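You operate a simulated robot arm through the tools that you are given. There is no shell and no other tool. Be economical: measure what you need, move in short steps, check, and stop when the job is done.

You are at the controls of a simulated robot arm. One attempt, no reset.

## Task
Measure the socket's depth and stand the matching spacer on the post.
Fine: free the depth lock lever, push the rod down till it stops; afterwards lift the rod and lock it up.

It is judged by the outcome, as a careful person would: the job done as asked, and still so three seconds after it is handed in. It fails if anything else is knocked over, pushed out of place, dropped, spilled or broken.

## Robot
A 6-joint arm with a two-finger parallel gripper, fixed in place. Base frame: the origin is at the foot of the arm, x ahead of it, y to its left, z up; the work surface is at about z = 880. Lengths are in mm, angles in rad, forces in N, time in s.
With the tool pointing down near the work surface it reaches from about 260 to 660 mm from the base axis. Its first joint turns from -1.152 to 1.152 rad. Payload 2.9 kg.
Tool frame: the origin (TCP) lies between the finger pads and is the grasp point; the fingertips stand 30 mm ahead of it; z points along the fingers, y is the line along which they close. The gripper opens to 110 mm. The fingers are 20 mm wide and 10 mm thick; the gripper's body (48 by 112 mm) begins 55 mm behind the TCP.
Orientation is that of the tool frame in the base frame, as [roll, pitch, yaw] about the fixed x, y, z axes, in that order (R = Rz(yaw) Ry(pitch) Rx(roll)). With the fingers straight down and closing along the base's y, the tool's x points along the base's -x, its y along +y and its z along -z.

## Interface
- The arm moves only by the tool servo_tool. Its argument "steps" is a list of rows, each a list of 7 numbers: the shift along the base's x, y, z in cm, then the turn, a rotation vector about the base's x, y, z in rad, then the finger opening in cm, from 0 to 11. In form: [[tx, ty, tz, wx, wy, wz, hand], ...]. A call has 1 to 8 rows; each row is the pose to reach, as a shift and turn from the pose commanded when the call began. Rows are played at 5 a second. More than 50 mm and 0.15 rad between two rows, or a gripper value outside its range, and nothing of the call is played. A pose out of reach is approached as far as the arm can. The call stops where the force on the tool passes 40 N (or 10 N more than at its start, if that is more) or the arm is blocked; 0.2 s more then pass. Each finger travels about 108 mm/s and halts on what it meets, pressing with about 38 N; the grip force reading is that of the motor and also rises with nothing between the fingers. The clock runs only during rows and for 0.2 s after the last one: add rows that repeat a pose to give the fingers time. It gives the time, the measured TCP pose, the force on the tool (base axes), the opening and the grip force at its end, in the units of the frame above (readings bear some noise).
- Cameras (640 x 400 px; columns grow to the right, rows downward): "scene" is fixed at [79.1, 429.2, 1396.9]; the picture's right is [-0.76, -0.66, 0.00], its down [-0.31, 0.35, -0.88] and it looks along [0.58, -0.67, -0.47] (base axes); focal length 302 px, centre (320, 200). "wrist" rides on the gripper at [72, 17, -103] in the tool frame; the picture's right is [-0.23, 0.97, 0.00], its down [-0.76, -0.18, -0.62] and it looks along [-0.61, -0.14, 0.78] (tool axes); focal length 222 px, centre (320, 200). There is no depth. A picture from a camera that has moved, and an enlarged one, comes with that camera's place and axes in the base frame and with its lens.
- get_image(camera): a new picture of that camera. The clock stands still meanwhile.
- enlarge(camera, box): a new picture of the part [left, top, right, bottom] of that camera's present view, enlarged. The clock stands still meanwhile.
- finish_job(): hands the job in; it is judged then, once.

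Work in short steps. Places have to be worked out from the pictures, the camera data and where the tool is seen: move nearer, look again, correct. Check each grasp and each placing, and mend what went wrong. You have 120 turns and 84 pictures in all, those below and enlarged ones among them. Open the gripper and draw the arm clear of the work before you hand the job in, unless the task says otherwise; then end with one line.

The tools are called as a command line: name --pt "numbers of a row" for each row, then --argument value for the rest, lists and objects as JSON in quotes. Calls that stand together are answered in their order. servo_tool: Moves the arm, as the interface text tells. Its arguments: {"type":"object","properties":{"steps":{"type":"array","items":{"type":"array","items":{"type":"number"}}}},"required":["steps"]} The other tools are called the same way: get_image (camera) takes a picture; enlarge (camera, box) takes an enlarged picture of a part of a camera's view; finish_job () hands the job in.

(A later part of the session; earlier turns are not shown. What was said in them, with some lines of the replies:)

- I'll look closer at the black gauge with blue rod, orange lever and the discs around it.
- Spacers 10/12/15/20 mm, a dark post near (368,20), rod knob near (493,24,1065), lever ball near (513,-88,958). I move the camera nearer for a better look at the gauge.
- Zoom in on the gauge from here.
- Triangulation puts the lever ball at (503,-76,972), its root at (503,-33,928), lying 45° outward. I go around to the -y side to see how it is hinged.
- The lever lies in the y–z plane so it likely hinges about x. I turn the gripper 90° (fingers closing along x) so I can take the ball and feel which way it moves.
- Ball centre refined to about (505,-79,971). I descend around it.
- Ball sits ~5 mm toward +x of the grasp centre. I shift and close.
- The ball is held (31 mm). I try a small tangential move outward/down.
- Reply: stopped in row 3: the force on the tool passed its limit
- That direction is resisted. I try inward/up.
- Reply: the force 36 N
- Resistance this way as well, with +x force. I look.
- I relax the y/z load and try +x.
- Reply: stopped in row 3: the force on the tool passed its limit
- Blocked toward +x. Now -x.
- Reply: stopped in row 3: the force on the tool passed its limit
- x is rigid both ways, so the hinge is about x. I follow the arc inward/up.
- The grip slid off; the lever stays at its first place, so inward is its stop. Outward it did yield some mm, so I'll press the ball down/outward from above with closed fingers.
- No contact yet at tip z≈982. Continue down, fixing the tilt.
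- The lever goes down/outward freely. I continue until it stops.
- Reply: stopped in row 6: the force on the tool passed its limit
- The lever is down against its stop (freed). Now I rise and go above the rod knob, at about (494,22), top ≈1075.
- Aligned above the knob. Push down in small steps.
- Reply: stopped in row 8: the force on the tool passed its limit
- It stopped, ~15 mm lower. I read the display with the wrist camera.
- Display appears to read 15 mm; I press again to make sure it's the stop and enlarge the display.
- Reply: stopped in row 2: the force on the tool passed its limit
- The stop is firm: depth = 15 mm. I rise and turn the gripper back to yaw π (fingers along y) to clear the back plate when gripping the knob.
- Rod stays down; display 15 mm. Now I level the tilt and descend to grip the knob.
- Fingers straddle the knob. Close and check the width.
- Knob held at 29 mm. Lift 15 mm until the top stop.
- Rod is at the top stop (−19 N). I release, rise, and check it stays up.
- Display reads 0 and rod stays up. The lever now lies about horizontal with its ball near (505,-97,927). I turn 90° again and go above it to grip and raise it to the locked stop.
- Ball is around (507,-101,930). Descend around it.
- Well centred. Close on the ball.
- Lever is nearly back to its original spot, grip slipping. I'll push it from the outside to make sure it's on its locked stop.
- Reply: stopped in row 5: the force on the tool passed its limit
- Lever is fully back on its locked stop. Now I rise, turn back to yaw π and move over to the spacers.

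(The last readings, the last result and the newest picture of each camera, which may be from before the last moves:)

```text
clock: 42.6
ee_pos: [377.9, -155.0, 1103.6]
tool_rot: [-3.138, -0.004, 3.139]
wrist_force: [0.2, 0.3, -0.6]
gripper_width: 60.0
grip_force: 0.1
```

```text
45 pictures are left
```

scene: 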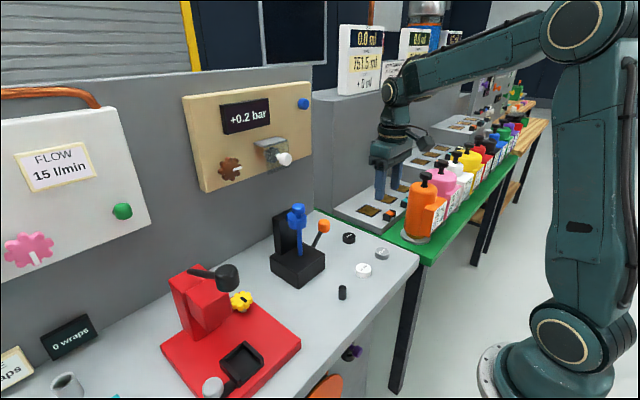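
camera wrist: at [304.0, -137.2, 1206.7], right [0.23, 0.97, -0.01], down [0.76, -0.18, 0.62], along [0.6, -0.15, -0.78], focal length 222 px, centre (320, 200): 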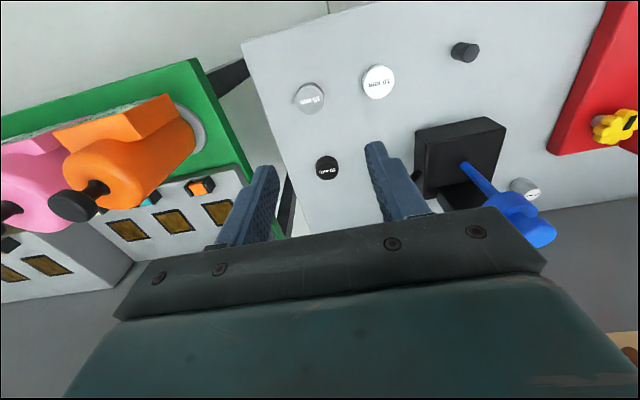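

Spacer 15 is at about (373,-169). I move above it and lower partway, then look.

servo_tool --pt "-0.3 -1.4 -4 0 0 0 6" --pt "-0.5 -1.4 -8 0 0 0 6" --pt "-0.5 -1.4 -12 0 0 0 6" --pt "-0.5 -1.4 -14.5 0 0 0 6" --pt "-0.5 -1.4 -14.5 0 0 0 6"

get_image --camera "wrist"

enlarge --camera "scene" --box '[320, 200, 440, 300]'

```text
clock: 43.9
ee_pos: [374.1, -169.2, 956.7]
tool_rot: [-3.136, -0.003, 3.14]
wrist_force: [0.6, 1.3, -0.3]
gripper_width: 59.9
grip_force: 0.1
```

```text
44 pictures are left
camera wrist: at [298.9, -151.8, 1060.2], right [0.23, 0.97, -0.01], down [0.76, -0.17, 0.62], along [0.6, -0.15, -0.78], focal length 222 px, centre (320, 200)
```

wrist: 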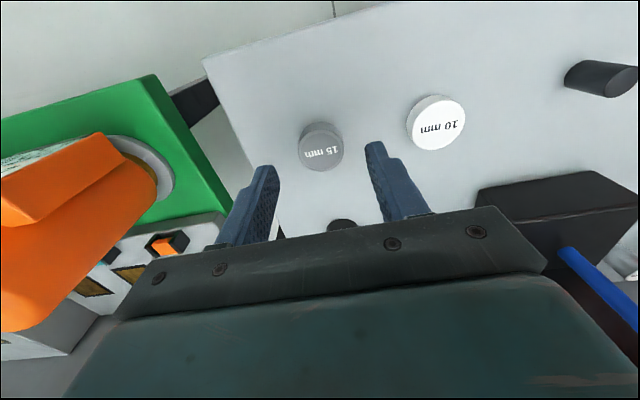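

```text
4.00 times, centred on (380, 250) of scene
camera zoom: at [79.1, 429.2, 1396.9], right [-0.76, -0.66, 0.0], down [-0.31, 0.35, -0.88], along [0.58, -0.67, -0.47], focal length 1206 px, centre (80, 0)
```

zoom: 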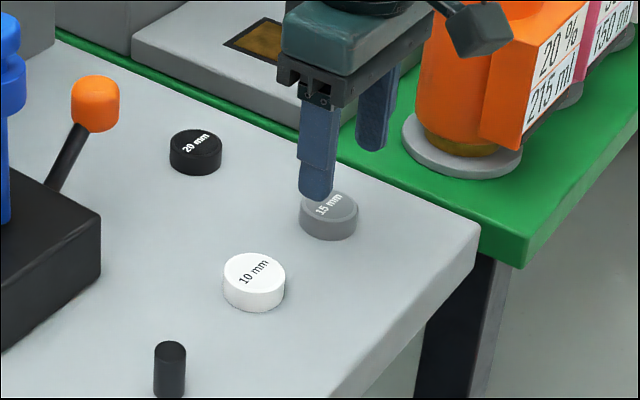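

Spacer centre (374.5,-170.5), ø≈37. Descend to TCP z≈914.

servo_tool --pt "0.1 -0.1 -1.5 0 0 0 6" --pt "0.1 -0.1 -3 0 0 0 6" --pt "0.1 -0.1 -4.2 0 0 0 6" --pt "0.1 -0.1 -4.2 0 0 0 6"

get_image --camera "wrist"

```text
clock: 44.9
ee_pos: [374.2, -170.0, 915.3]
tool_rot: [-3.136, -0.003, 3.141]
wrist_force: [0.0, 0.1, -0.7]
gripper_width: 60.0
grip_force: 0.0
```

```text
42 pictures are left
camera wrist: at [299.9, -153.0, 1018.6], right [0.23, 0.97, -0.01], down [0.76, -0.17, 0.62], along [0.6, -0.15, -0.78], focal length 222 px, centre (320, 200)
```

wrist: 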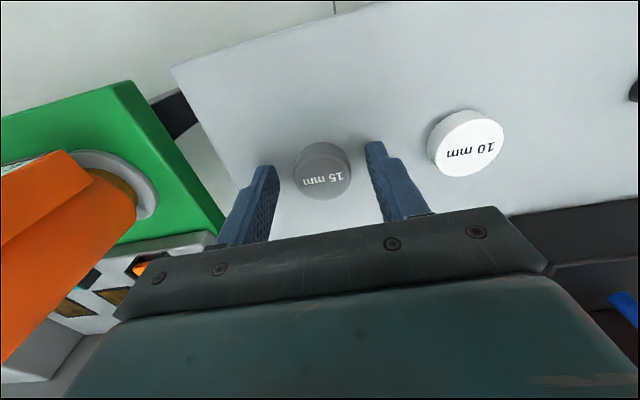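

Aligned. Close gently.

servo_tool --pt "0 0 0 0 0 0 4.5" --pt "0 0 0 0 0 0 3.8" --pt "0 0 0 0 0 0 3.2" --pt "0 0 0 0 0 0 3.0" --pt "0 0 0 0 0 0 3.0"

servo_tool --pt "0 0 1 0 0 0 3.0" --pt "0 0 3 0 0 0 3.0" --pt "0 0 6 0 0 0 3.0" --pt "0 0 8 0 0 0 3.0" --pt "0 0 8 0 0 0 3.0"

get_image --camera "wrist"

enlarge --camera "scene" --box '[320, 180, 440, 300]'

```text
clock: 46.0
ee_pos: [373.9, -170.3, 916.3]
tool_rot: [-3.136, -0.003, 3.14]
wrist_force: [0.2, 0.3, 0.8]
gripper_width: 35.5
grip_force: 37.9
```

```text
clock: 47.2
ee_pos: [374.3, -169.2, 997.7]
tool_rot: [-3.136, -0.002, 3.14]
wrist_force: [0.0, 0.0, 0.2]
gripper_width: 35.8
grip_force: 38.0
```

```text
41 pictures are left
camera wrist: at [299.8, -152.7, 1099.8], right [0.23, 0.97, -0.01], down [0.76, -0.17, 0.62], along [0.6, -0.15, -0.78], focal length 222 px, centre (320, 200)
```

wrist: 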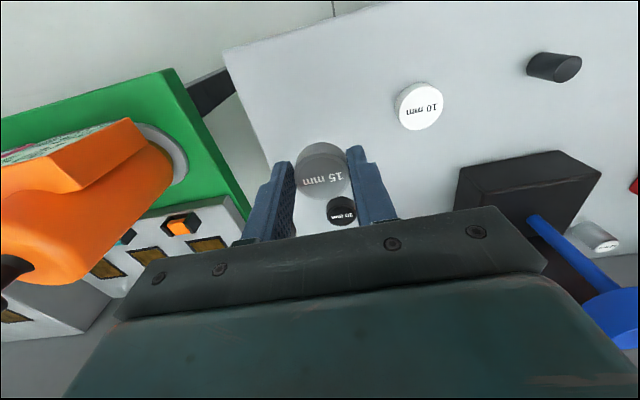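

```text
3.33 times, centred on (380, 240) of scene
camera zoom: at [79.1, 429.2, 1396.9], right [-0.76, -0.66, 0.0], down [-0.31, 0.35, -0.88], along [0.58, -0.67, -0.47], focal length 1005 px, centre (120, 67)
```

zoom: 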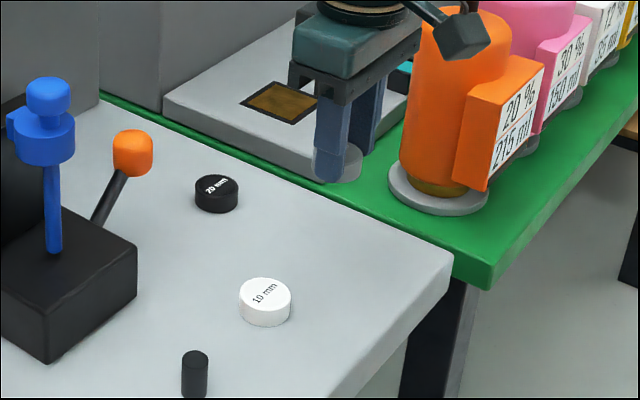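

Spacer is held securely (35.8 mm). Carry it toward the post near (368,20), stopping short to measure it.

servo_tool --pt "0 4 0 0.005 0 0 3" --pt "0 8 0 0.005 0 0 3" --pt "-0.3 12 0 0.005 0 0 3" --pt "-1 14 0 0.005 0 0 3" --pt "-2 15 0 0.005 0 0 3" --pt "-2 15 0 0.005 0 0 3"

get_image --camera "wrist"

enlarge --camera "scene" --box '[310, 200, 390, 320]'

```text
clock: 48.6
ee_pos: [353.9, -18.6, 997.1]
tool_rot: [-3.139, -0.004, -3.141]
wrist_force: [0.6, -0.2, 0.1]
gripper_width: 35.5
grip_force: 38.0
```

```text
39 pictures are left
camera wrist: at [280.0, -2.4, 1099.3], right [0.23, 0.97, 0.0], down [0.76, -0.18, 0.62], along [0.6, -0.14, -0.78], focal length 222 px, centre (320, 200)
```

wrist: 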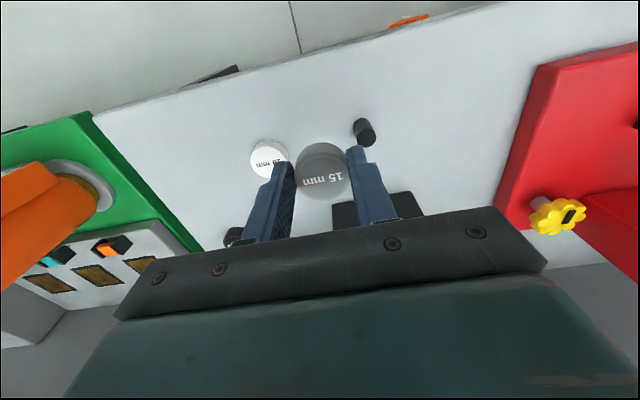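

```text
3.33 times, centred on (350, 260) of scene
camera zoom: at [79.1, 429.2, 1396.9], right [-0.76, -0.66, 0.0], down [-0.31, 0.35, -0.88], along [0.58, -0.67, -0.47], focal length 1005 px, centre (220, 0)
```

zoom: 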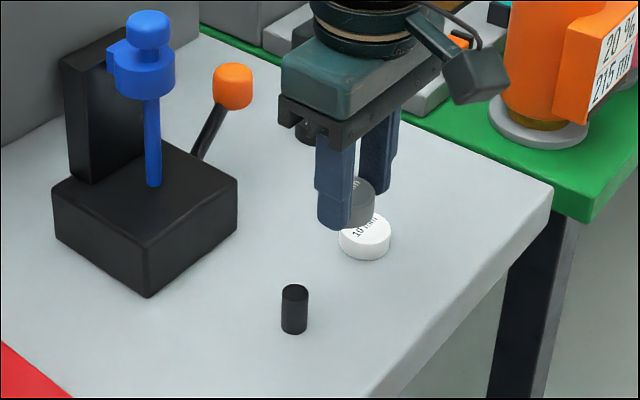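

enlarge --camera "wrist" --box '[280, 100, 400, 220]'

```text
3.33 times, centred on (340, 160) of wrist
camera zoom: at [280.0, -2.4, 1099.3], right [0.23, 0.97, 0.0], down [0.76, -0.18, 0.62], along [0.6, -0.14, -0.78], focal length 740 px, centre (253, 333)
```

zoom: 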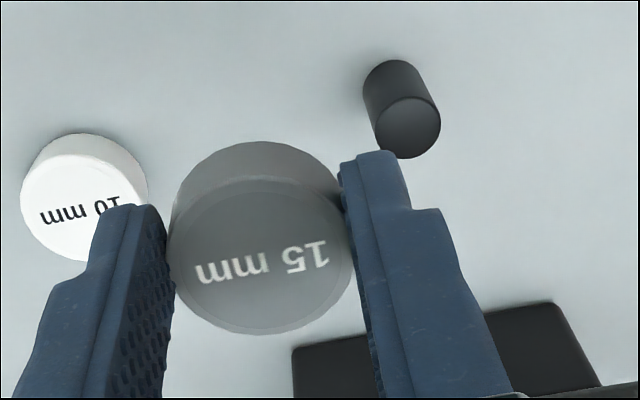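

Post top about (366,19,912), ø17; held spacer centre ≈ TCP + (2,0). Move over the post, bottom ~12 mm above it, then check.

servo_tool --pt "0.4 2 0 0 0 0 3" --pt "1.0 3.8 0 0 0 0 3" --pt "1.0 3.8 -2 0 0 0 3" --pt "1.0 3.8 -3.6 0 0 0 3" --pt "1.0 3.8 -3.6 0 0 0 3"

enlarge --camera "wrist" --box '[260, 80, 380, 220]'

enlarge --camera "scene" --box '[310, 240, 380, 310]'

```text
clock: 49.9
ee_pos: [365.1, 18.3, 960.3]
tool_rot: [-3.138, -0.004, 3.141]
wrist_force: [0.2, 0.4, 0.0]
gripper_width: 35.7
grip_force: 38.2
```

```text
2.86 times, centred on (320, 150) of wrist
camera zoom: at [289.8, 34.5, 1063.8], right [0.23, 0.97, 0.0], down [0.76, -0.18, 0.62], along [0.6, -0.14, -0.78], focal length 635 px, centre (320, 343)
```

zoom: 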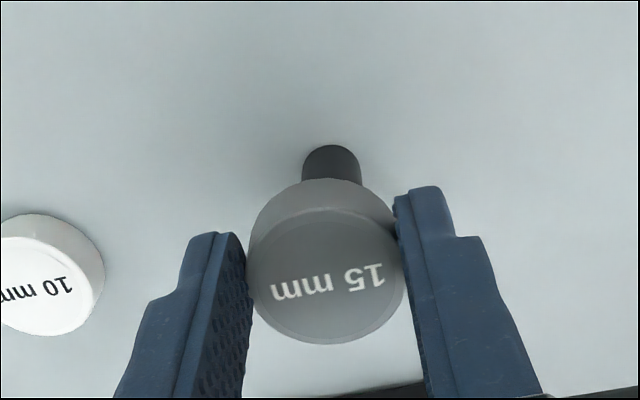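

```text
5.71 times, centred on (345, 275) of scene
camera zoom: at [79.1, 429.2, 1396.9], right [-0.76, -0.66, 0.0], down [-0.31, 0.35, -0.88], along [0.58, -0.67, -0.47], focal length 1723 px, centre (177, -229)
```

zoom: 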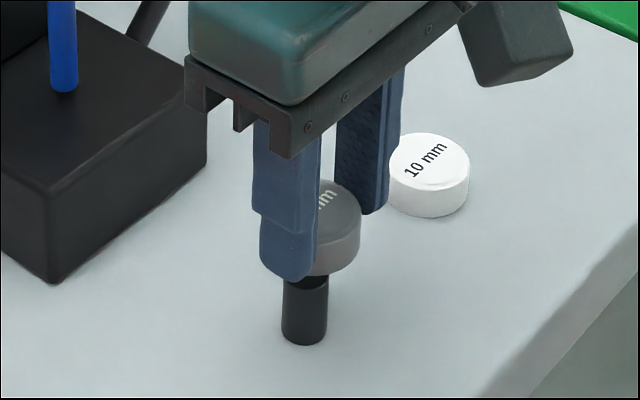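

Spacer needs about +2 mm in y. Shift and lower to near contact.

servo_tool --pt "0.05 0.22 0 0 0 0 3" --pt "0.05 0.22 -0.5 0 0 0 3" --pt "0.05 0.22 -0.9 0 0 0 3" --pt "0.05 0.22 -0.9 0 0 0 3"

enlarge --camera "wrist" --box '[260, 80, 380, 220]'

enlarge --camera "scene" --box '[310, 240, 380, 310]'

```text
clock: 50.9
ee_pos: [364.3, 20.2, 949.7]
tool_rot: [-3.14, -0.004, 3.14]
wrist_force: [-0.2, 0.2, 0.5]
gripper_width: 35.6
grip_force: 38.0
```

```text
2.86 times, centred on (320, 150) of wrist
camera zoom: at [290.2, 36.9, 1054.4], right [0.23, 0.97, 0.0], down [0.76, -0.18, 0.62], along [0.6, -0.14, -0.78], focal length 635 px, centre (320, 343)
```

zoom: 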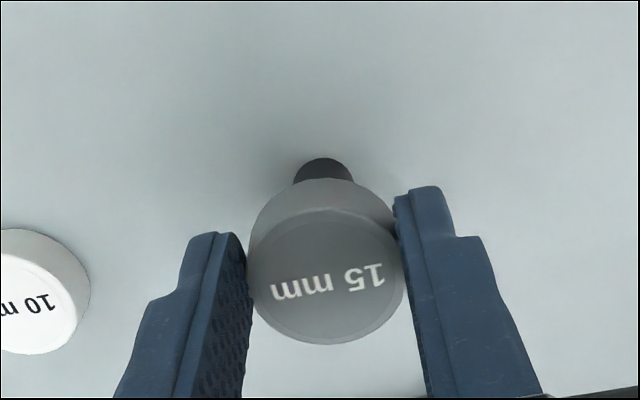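

```text
5.71 times, centred on (345, 275) of scene
camera zoom: at [79.1, 429.2, 1396.9], right [-0.76, -0.66, 0.0], down [-0.31, 0.35, -0.88], along [0.58, -0.67, -0.47], focal length 1723 px, centre (177, -229)
```

zoom: 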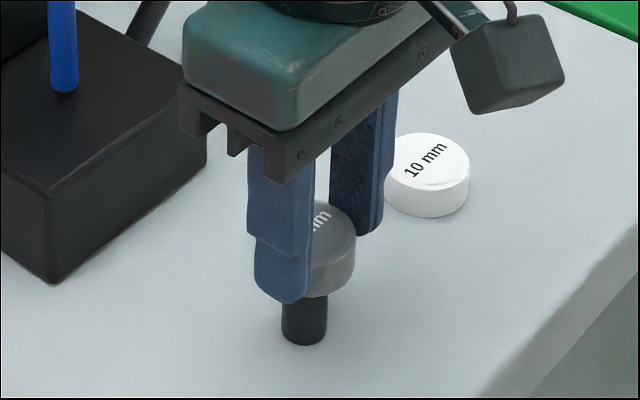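

Centred within ~1–2 mm. Lower slowly to contact.

servo_tool --pt "0 0 -0.1 0 0 0 3" --pt "0 0 -0.2 0 0 0 3" --pt "0 0 -0.2 0 0 0 3"

```text
clock: 51.6
ee_pos: [363.6, 19.4, 948.9]
tool_rot: [-3.14, -0.004, 3.141]
wrist_force: [0.3, -0.1, -0.5]
gripper_width: 35.5
grip_force: 38.3
```

servo_tool --pt "0.05 0 -0.1 0 0 0 3" --pt "0.05 0 -0.2 0 0 0 3" --pt "0.05 0 -0.3 0 0 0 3" --pt "0.05 0 -0.3 0 0 0 3"

enlarge --camera "scene" --box '[310, 240, 380, 310]'

```text
clock: 52.6
ee_pos: [365.2, 20.2, 946.4]
tool_rot: [-3.14, -0.003, 3.139]
wrist_force: [0.2, 0.1, -0.8]
gripper_width: 35.6
grip_force: 37.2
```

```text
5.71 times, centred on (345, 275) of scene
camera zoom: at [79.1, 429.2, 1396.9], right [-0.76, -0.66, 0.0], down [-0.31, 0.35, -0.88], along [0.58, -0.67, -0.47], focal length 1723 px, centre (177, -229)
```

zoom: 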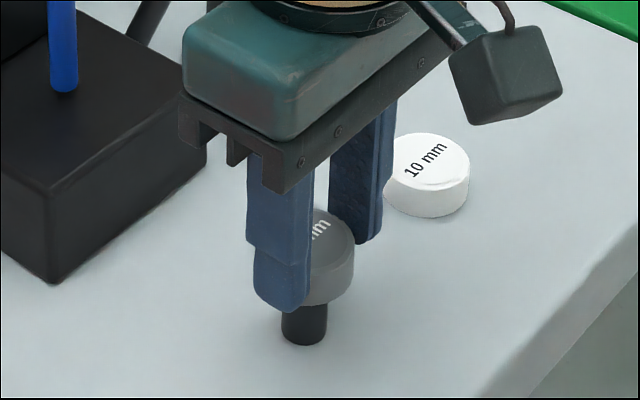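

No contact force yet; continue in 1 mm steps.

servo_tool --pt "0 0 -0.1 0 0 0 3" --pt "0 0 -0.2 0 0 0 3" --pt "0 0 -0.3 0 0 0 3" --pt "0 0 -0.3 0 0 0 3"

```text
clock: 53.6
ee_pos: [365.5, 21.4, 944.8]
tool_rot: [-3.14, -0.002, 3.139]
wrist_force: [-1.6, -0.2, 15.6]
gripper_width: 35.7
grip_force: 38.0
```

Contact (15.6 N). Ease up 1 mm to unload and open the fingers slowly.

servo_tool --pt "0 0 0.1 0 0 0 3.4" --pt "0 0 0.1 0 0 0 4.0" --pt "0 0 0.1 0 0 0 5" --pt "0 0 0.1 0 0 0 6" --pt "0 0 0.1 0 0 0 6"

enlarge --camera "scene" --box '[310, 240, 380, 310]'

enlarge --camera "wrist" --box '[260, 80, 380, 220]'

```text
clock: 54.9
ee_pos: [364.6, 20.7, 944.8]
tool_rot: [-3.139, -0.002, 3.14]
wrist_force: [0.2, -0.1, 0.3]
gripper_width: 60.0
grip_force: 0.0
```

```text
5.71 times, centred on (345, 275) of scene
camera zoom: at [79.1, 429.2, 1396.9], right [-0.76, -0.66, 0.0], down [-0.31, 0.35, -0.88], along [0.58, -0.67, -0.47], focal length 1723 px, centre (177, -229)
```

zoom: 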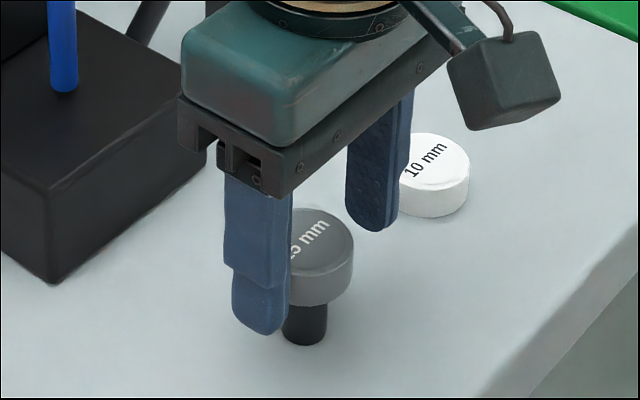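

```text
2.86 times, centred on (320, 150) of wrist
camera zoom: at [290.8, 36.8, 1047.6], right [0.23, 0.97, 0.0], down [0.76, -0.18, 0.62], along [0.6, -0.14, -0.78], focal length 635 px, centre (320, 343)
```

zoom: 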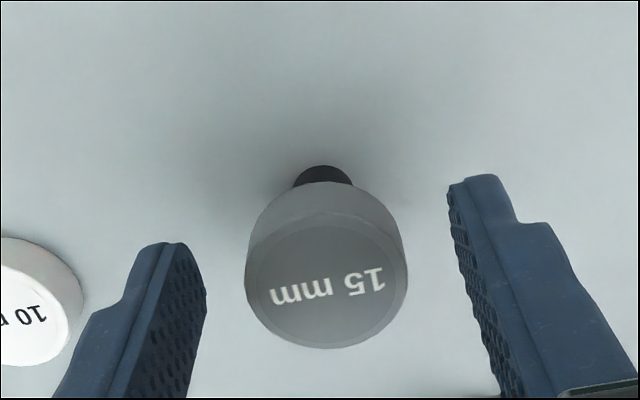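

It stands level on the post. Rise straight up and draw the arm clear, then check everything.

servo_tool --pt "0 0 2 0 0 0 6" --pt "0 0 5 0 0 0 6" --pt "0 0 9 0 0 0 6" --pt "0 0 13 0 0 0 6" --pt "0 0 17 0 0 0 8" --pt "0 0 21 0 0 0 11" --pt "0 0 21 0 0 0 11"

get_image --camera "scene"

enlarge --camera "scene" --box '[260, 190, 400, 310]'

get_image --camera "wrist"

```text
clock: 56.5
ee_pos: [363.1, 20.0, 1154.0]
tool_rot: [-3.14, -0.004, 3.14]
wrist_force: [0.5, -1.1, -0.1]
gripper_width: 110.1
grip_force: 0.1
```

```text
29 pictures are left
```

scene: 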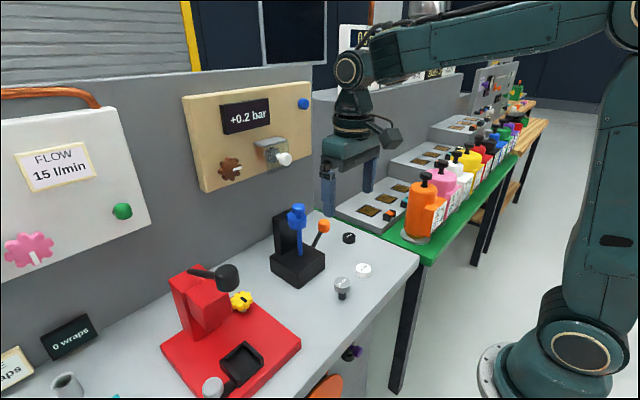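

```text
3.33 times, centred on (330, 250) of scene
camera zoom: at [79.1, 429.2, 1396.9], right [-0.76, -0.66, 0.0], down [-0.31, 0.35, -0.88], along [0.58, -0.67, -0.47], focal length 1005 px, centre (287, 33)
```

zoom: 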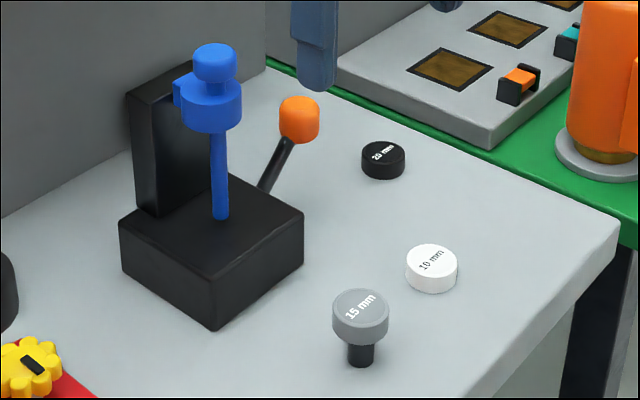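

```text
27 pictures are left
camera wrist: at [289.1, 36.7, 1258.2], right [0.23, 0.97, 0.0], down [0.76, -0.18, 0.62], along [0.6, -0.14, -0.78], focal length 222 px, centre (320, 200)
```

wrist: 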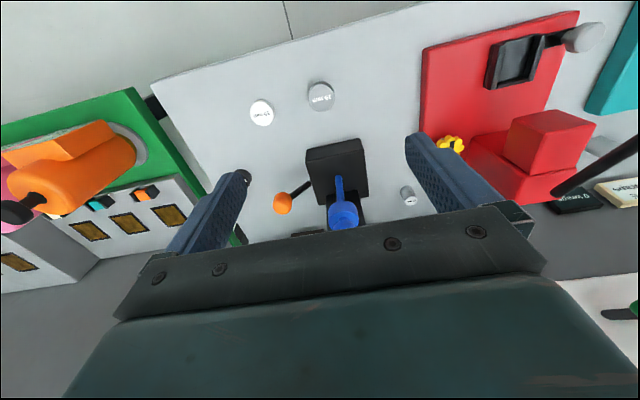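

The rod is up, the lever is at its locked stop, the 15 mm spacer stands on the post, and nothing else has moved. The arm is clear, so I hand in.

finish_job

```text
The job is handed in.
```

The socket measured 15 mm deep; the 15 mm spacer stands on the post, and the rod is lifted with its lever back at the lock stop.
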